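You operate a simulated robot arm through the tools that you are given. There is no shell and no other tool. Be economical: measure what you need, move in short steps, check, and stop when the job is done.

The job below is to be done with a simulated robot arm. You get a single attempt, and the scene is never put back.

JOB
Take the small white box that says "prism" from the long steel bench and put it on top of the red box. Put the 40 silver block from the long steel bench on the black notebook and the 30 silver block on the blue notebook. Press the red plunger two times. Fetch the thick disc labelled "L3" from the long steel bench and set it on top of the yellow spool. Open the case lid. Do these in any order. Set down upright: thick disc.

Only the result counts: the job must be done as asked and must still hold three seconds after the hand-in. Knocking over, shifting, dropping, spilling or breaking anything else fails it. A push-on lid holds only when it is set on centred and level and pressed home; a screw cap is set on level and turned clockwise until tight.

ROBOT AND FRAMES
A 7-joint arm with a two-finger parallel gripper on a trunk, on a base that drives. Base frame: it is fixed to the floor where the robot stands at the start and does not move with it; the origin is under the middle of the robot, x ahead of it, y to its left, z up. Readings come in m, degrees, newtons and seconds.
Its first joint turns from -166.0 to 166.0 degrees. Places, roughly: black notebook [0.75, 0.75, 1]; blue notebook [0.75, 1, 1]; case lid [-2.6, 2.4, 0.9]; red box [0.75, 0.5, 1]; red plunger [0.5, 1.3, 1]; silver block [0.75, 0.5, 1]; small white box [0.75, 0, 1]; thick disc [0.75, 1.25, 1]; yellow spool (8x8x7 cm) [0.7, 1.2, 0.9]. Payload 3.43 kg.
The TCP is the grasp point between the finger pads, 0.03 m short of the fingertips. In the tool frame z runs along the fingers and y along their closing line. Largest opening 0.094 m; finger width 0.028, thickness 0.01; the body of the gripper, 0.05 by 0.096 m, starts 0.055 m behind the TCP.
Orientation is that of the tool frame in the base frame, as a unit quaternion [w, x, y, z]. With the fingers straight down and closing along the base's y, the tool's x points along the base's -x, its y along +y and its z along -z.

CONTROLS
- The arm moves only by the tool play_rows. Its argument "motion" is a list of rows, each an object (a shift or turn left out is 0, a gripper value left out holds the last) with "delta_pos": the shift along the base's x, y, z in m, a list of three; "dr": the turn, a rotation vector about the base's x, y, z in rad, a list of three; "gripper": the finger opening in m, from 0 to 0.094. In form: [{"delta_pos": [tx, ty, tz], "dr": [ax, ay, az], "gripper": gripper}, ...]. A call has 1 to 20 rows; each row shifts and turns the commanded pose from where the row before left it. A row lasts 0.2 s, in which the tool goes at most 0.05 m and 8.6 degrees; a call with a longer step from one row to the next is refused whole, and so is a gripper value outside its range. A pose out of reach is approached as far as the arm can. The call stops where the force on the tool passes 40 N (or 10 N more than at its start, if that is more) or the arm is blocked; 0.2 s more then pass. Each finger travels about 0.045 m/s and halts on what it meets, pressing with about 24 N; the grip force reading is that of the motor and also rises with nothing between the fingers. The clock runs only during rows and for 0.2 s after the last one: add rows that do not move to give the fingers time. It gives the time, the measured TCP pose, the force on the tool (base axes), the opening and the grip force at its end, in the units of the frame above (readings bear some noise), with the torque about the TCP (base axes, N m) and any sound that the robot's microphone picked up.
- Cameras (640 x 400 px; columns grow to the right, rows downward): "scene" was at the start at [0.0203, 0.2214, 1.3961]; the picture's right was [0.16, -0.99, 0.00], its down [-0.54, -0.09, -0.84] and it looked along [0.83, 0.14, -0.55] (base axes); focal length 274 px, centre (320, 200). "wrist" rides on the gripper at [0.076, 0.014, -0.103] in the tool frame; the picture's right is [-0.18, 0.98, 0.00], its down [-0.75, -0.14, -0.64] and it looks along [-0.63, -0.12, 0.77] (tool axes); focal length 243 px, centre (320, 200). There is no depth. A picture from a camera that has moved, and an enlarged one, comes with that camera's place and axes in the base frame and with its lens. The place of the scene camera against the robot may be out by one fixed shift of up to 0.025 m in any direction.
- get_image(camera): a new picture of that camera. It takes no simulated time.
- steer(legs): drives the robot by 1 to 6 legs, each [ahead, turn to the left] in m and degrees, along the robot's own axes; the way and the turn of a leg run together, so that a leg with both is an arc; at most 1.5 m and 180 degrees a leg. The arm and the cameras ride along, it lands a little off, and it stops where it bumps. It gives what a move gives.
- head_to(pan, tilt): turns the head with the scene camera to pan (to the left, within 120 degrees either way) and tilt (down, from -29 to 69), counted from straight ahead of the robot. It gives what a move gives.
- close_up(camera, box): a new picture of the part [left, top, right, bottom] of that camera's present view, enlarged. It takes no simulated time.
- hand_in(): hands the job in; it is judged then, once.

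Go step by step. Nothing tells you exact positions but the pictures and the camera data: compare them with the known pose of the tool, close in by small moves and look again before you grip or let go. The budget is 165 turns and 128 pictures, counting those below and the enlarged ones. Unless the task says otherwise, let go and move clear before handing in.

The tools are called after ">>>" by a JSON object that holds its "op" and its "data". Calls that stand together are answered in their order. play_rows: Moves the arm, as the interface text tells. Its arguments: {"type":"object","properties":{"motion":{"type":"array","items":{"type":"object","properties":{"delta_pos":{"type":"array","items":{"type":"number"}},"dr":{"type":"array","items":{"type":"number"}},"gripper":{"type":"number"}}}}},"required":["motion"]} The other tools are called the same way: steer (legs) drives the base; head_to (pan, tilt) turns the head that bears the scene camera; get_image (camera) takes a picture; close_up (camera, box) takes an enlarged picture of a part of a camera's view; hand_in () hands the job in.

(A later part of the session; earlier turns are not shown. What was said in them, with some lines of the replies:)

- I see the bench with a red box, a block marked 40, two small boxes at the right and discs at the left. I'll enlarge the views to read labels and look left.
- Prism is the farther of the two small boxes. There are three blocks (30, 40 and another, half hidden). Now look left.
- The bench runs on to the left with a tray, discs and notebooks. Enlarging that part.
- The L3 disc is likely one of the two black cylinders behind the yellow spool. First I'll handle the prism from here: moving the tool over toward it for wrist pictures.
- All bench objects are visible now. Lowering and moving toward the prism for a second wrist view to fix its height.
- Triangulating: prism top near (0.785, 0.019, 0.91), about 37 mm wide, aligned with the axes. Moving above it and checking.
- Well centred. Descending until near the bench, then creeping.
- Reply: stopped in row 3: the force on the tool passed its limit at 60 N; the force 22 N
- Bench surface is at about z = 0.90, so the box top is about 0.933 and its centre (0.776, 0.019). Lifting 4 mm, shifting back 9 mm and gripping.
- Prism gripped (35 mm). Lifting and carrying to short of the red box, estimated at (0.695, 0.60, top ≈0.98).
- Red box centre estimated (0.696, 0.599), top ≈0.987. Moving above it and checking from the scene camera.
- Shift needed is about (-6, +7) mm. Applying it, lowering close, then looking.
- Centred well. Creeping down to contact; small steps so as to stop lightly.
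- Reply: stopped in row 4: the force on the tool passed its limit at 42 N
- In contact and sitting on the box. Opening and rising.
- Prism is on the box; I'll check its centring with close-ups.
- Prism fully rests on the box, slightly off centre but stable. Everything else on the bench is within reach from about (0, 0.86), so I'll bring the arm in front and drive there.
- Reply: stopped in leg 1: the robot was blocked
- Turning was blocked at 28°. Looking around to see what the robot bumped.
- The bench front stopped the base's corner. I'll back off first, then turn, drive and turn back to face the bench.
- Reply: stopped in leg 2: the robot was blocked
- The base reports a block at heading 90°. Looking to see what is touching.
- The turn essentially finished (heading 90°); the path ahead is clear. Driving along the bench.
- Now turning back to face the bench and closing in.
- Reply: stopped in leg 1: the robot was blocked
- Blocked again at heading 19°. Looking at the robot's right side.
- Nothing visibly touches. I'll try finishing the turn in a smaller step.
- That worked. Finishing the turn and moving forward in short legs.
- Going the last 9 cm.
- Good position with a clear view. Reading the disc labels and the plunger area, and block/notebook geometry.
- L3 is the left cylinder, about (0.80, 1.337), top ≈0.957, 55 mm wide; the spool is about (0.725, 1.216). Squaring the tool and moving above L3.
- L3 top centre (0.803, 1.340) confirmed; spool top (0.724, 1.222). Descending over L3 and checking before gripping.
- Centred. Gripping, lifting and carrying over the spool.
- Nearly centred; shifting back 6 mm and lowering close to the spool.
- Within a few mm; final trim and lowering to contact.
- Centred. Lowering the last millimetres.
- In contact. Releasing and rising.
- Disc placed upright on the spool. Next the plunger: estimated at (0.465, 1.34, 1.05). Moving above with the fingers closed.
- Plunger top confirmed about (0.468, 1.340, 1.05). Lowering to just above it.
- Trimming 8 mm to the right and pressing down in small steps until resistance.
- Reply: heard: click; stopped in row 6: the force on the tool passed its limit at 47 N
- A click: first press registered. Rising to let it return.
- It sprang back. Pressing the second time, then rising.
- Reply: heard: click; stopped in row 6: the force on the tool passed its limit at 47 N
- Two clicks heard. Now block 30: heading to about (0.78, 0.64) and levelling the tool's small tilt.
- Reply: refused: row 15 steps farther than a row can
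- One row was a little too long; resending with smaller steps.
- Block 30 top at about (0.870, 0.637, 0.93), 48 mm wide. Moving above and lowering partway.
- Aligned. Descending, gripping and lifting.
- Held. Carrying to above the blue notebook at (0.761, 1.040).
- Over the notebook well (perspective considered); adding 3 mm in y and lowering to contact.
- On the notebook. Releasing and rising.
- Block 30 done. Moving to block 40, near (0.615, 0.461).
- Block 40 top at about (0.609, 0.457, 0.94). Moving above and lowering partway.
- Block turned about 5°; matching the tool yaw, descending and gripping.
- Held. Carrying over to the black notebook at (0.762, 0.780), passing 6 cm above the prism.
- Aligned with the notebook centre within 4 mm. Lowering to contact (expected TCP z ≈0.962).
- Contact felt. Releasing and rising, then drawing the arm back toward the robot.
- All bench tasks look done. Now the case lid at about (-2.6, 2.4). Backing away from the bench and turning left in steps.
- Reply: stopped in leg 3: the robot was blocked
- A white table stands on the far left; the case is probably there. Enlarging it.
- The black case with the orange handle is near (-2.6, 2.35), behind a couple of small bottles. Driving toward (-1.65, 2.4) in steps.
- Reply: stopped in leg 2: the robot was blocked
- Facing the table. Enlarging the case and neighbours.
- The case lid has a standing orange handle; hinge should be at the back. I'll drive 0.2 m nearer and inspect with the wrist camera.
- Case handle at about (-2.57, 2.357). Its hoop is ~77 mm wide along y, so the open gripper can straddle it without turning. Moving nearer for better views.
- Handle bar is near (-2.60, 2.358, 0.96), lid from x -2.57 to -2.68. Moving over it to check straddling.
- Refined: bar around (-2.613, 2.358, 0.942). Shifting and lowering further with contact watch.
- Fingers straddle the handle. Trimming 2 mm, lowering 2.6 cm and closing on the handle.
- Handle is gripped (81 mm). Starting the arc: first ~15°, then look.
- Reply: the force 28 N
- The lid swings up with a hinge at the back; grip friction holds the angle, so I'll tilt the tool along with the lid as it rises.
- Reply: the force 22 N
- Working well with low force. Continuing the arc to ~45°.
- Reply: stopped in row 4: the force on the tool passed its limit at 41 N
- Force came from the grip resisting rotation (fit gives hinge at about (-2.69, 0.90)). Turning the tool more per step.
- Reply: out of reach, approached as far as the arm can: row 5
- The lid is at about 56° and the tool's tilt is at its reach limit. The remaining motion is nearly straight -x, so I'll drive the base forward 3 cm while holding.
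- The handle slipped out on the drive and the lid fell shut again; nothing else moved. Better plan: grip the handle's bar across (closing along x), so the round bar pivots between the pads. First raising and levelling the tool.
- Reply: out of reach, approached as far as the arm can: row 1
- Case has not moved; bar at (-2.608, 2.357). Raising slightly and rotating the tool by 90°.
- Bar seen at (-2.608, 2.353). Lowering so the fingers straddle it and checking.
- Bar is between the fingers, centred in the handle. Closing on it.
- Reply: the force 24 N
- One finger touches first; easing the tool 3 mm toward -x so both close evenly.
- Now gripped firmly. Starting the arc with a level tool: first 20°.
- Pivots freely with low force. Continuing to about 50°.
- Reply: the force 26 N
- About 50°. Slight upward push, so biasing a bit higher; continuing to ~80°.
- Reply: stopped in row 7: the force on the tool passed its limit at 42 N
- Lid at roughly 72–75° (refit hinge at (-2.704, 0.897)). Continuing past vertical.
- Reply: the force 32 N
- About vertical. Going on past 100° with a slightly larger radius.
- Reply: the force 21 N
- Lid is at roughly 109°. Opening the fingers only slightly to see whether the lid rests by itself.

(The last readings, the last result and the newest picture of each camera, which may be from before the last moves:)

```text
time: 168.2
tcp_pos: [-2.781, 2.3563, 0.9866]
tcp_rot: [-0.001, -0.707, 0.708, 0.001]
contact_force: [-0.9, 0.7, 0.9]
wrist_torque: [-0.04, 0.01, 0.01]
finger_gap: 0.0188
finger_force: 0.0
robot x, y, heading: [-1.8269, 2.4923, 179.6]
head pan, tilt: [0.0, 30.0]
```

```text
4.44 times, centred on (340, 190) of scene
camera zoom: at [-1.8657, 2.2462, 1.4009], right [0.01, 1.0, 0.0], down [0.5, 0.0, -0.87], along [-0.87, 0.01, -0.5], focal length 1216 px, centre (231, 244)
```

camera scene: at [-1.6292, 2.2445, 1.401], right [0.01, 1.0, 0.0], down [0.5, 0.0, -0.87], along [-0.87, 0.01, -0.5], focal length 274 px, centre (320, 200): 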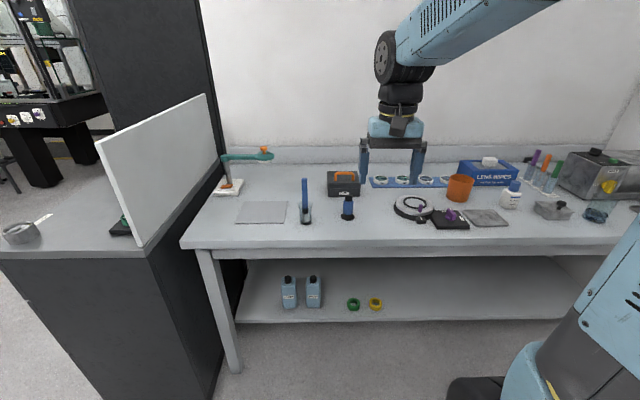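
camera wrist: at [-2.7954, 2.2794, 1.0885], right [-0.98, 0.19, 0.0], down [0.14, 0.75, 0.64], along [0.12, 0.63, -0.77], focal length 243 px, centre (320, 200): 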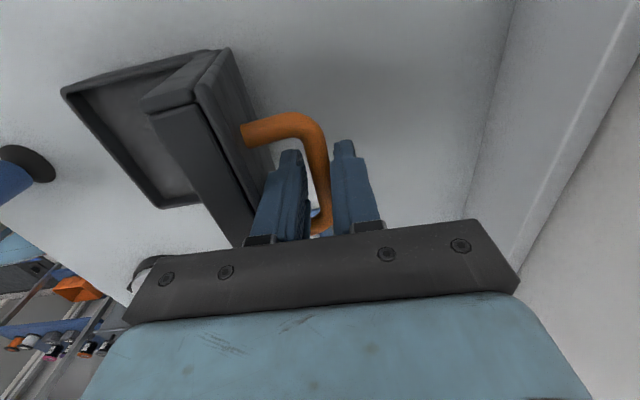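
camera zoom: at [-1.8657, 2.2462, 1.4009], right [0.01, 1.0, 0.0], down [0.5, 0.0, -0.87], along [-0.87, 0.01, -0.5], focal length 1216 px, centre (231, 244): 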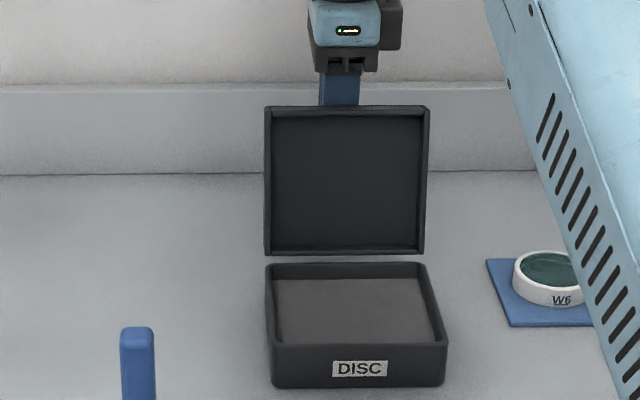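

The lid stands open on its own with no load on the tool. Rising straight up in small steps.

>>> {"op": "play_rows", "data": {"motion": [{"delta_pos": [0, 0, 0.006]}, {"delta_pos": [0, 0, 0.01]}, {"delta_pos": [0, 0, 0.015]}, {"delta_pos": [0, 0, 0.02]}, {"delta_pos": [0, 0, 0.03]}, {"delta_pos": [0, 0, 0.04]}, {"delta_pos": [0, 0, 0.04]}, {}]}}

>>> {"op": "close_up", "data": {"camera": "scene", "box": [295, 145, 385, 235]}}

>>> {"op": "get_image", "data": {"camera": "wrist"}}

```text
time: 170.0
tcp_pos: [-2.7794, 2.355, 1.1453]
tcp_rot: [0.0, -0.707, 0.708, 0.0]
contact_force: [-0.3, 0.0, 0.1]
wrist_torque: [0.02, 0.01, 0.0]
finger_gap: 0.0189
finger_force: 0.1
robot x, y, heading: [-1.8217, 2.4931, 179.7]
head pan, tilt: [0.0, 30.0]
```

```text
4.44 times, centred on (340, 190) of scene
camera zoom: at [-1.8656, 2.2462, 1.4009], right [0.01, 1.0, 0.0], down [0.5, 0.0, -0.87], along [-0.87, 0.01, -0.5], focal length 1216 px, centre (231, 244)
```

zoom: 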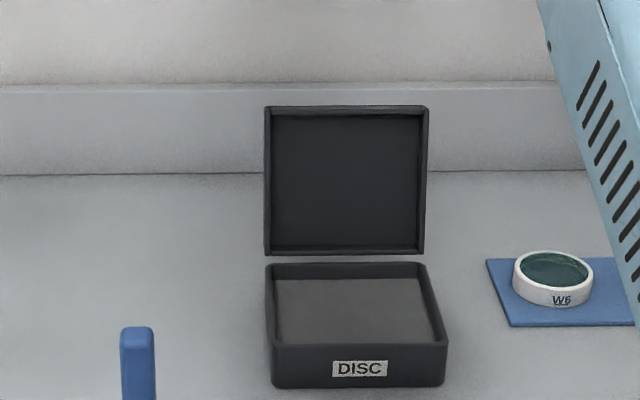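

```text
18 pictures are left
camera wrist: at [-2.7952, 2.2779, 1.2482], right [-0.98, 0.19, 0.0], down [0.14, 0.75, 0.64], along [0.12, 0.63, -0.77], focal length 243 px, centre (320, 200)
```

wrist: 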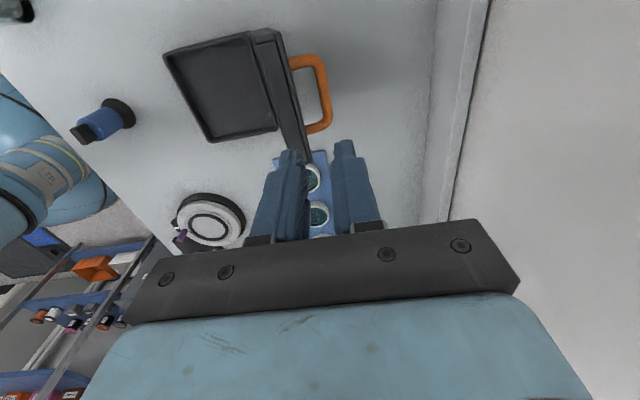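

The lid stays open and the tool is clear. The bench items all looked right when I last saw them, so I'm handing in.

>>> {"op": "hand_in", "data": {}}

```text
The job is handed in.
```

I finished every part of the job and handed it in; the result of the check isn't known yet. The case lid slipped from the gripper once and fell shut before I got it open.

- **Prism box:** it sits on top of the red box, a few millimetres off centre.
- **Silver blocks:** the 40 block is on the black notebook and the 30 block is on the blue notebook.
- **Red plunger:** I pressed it twice and heard a click each time.
- **Thick disc "L3":** it stands upright on the yellow spool.
- **Case lid:** it now stands open by itself, and the case had not moved after the slip.

The base was blocked a few times while turning, once against the bench front. Nothing on the bench looked disturbed in the last pictures I took there, before I went to the case.
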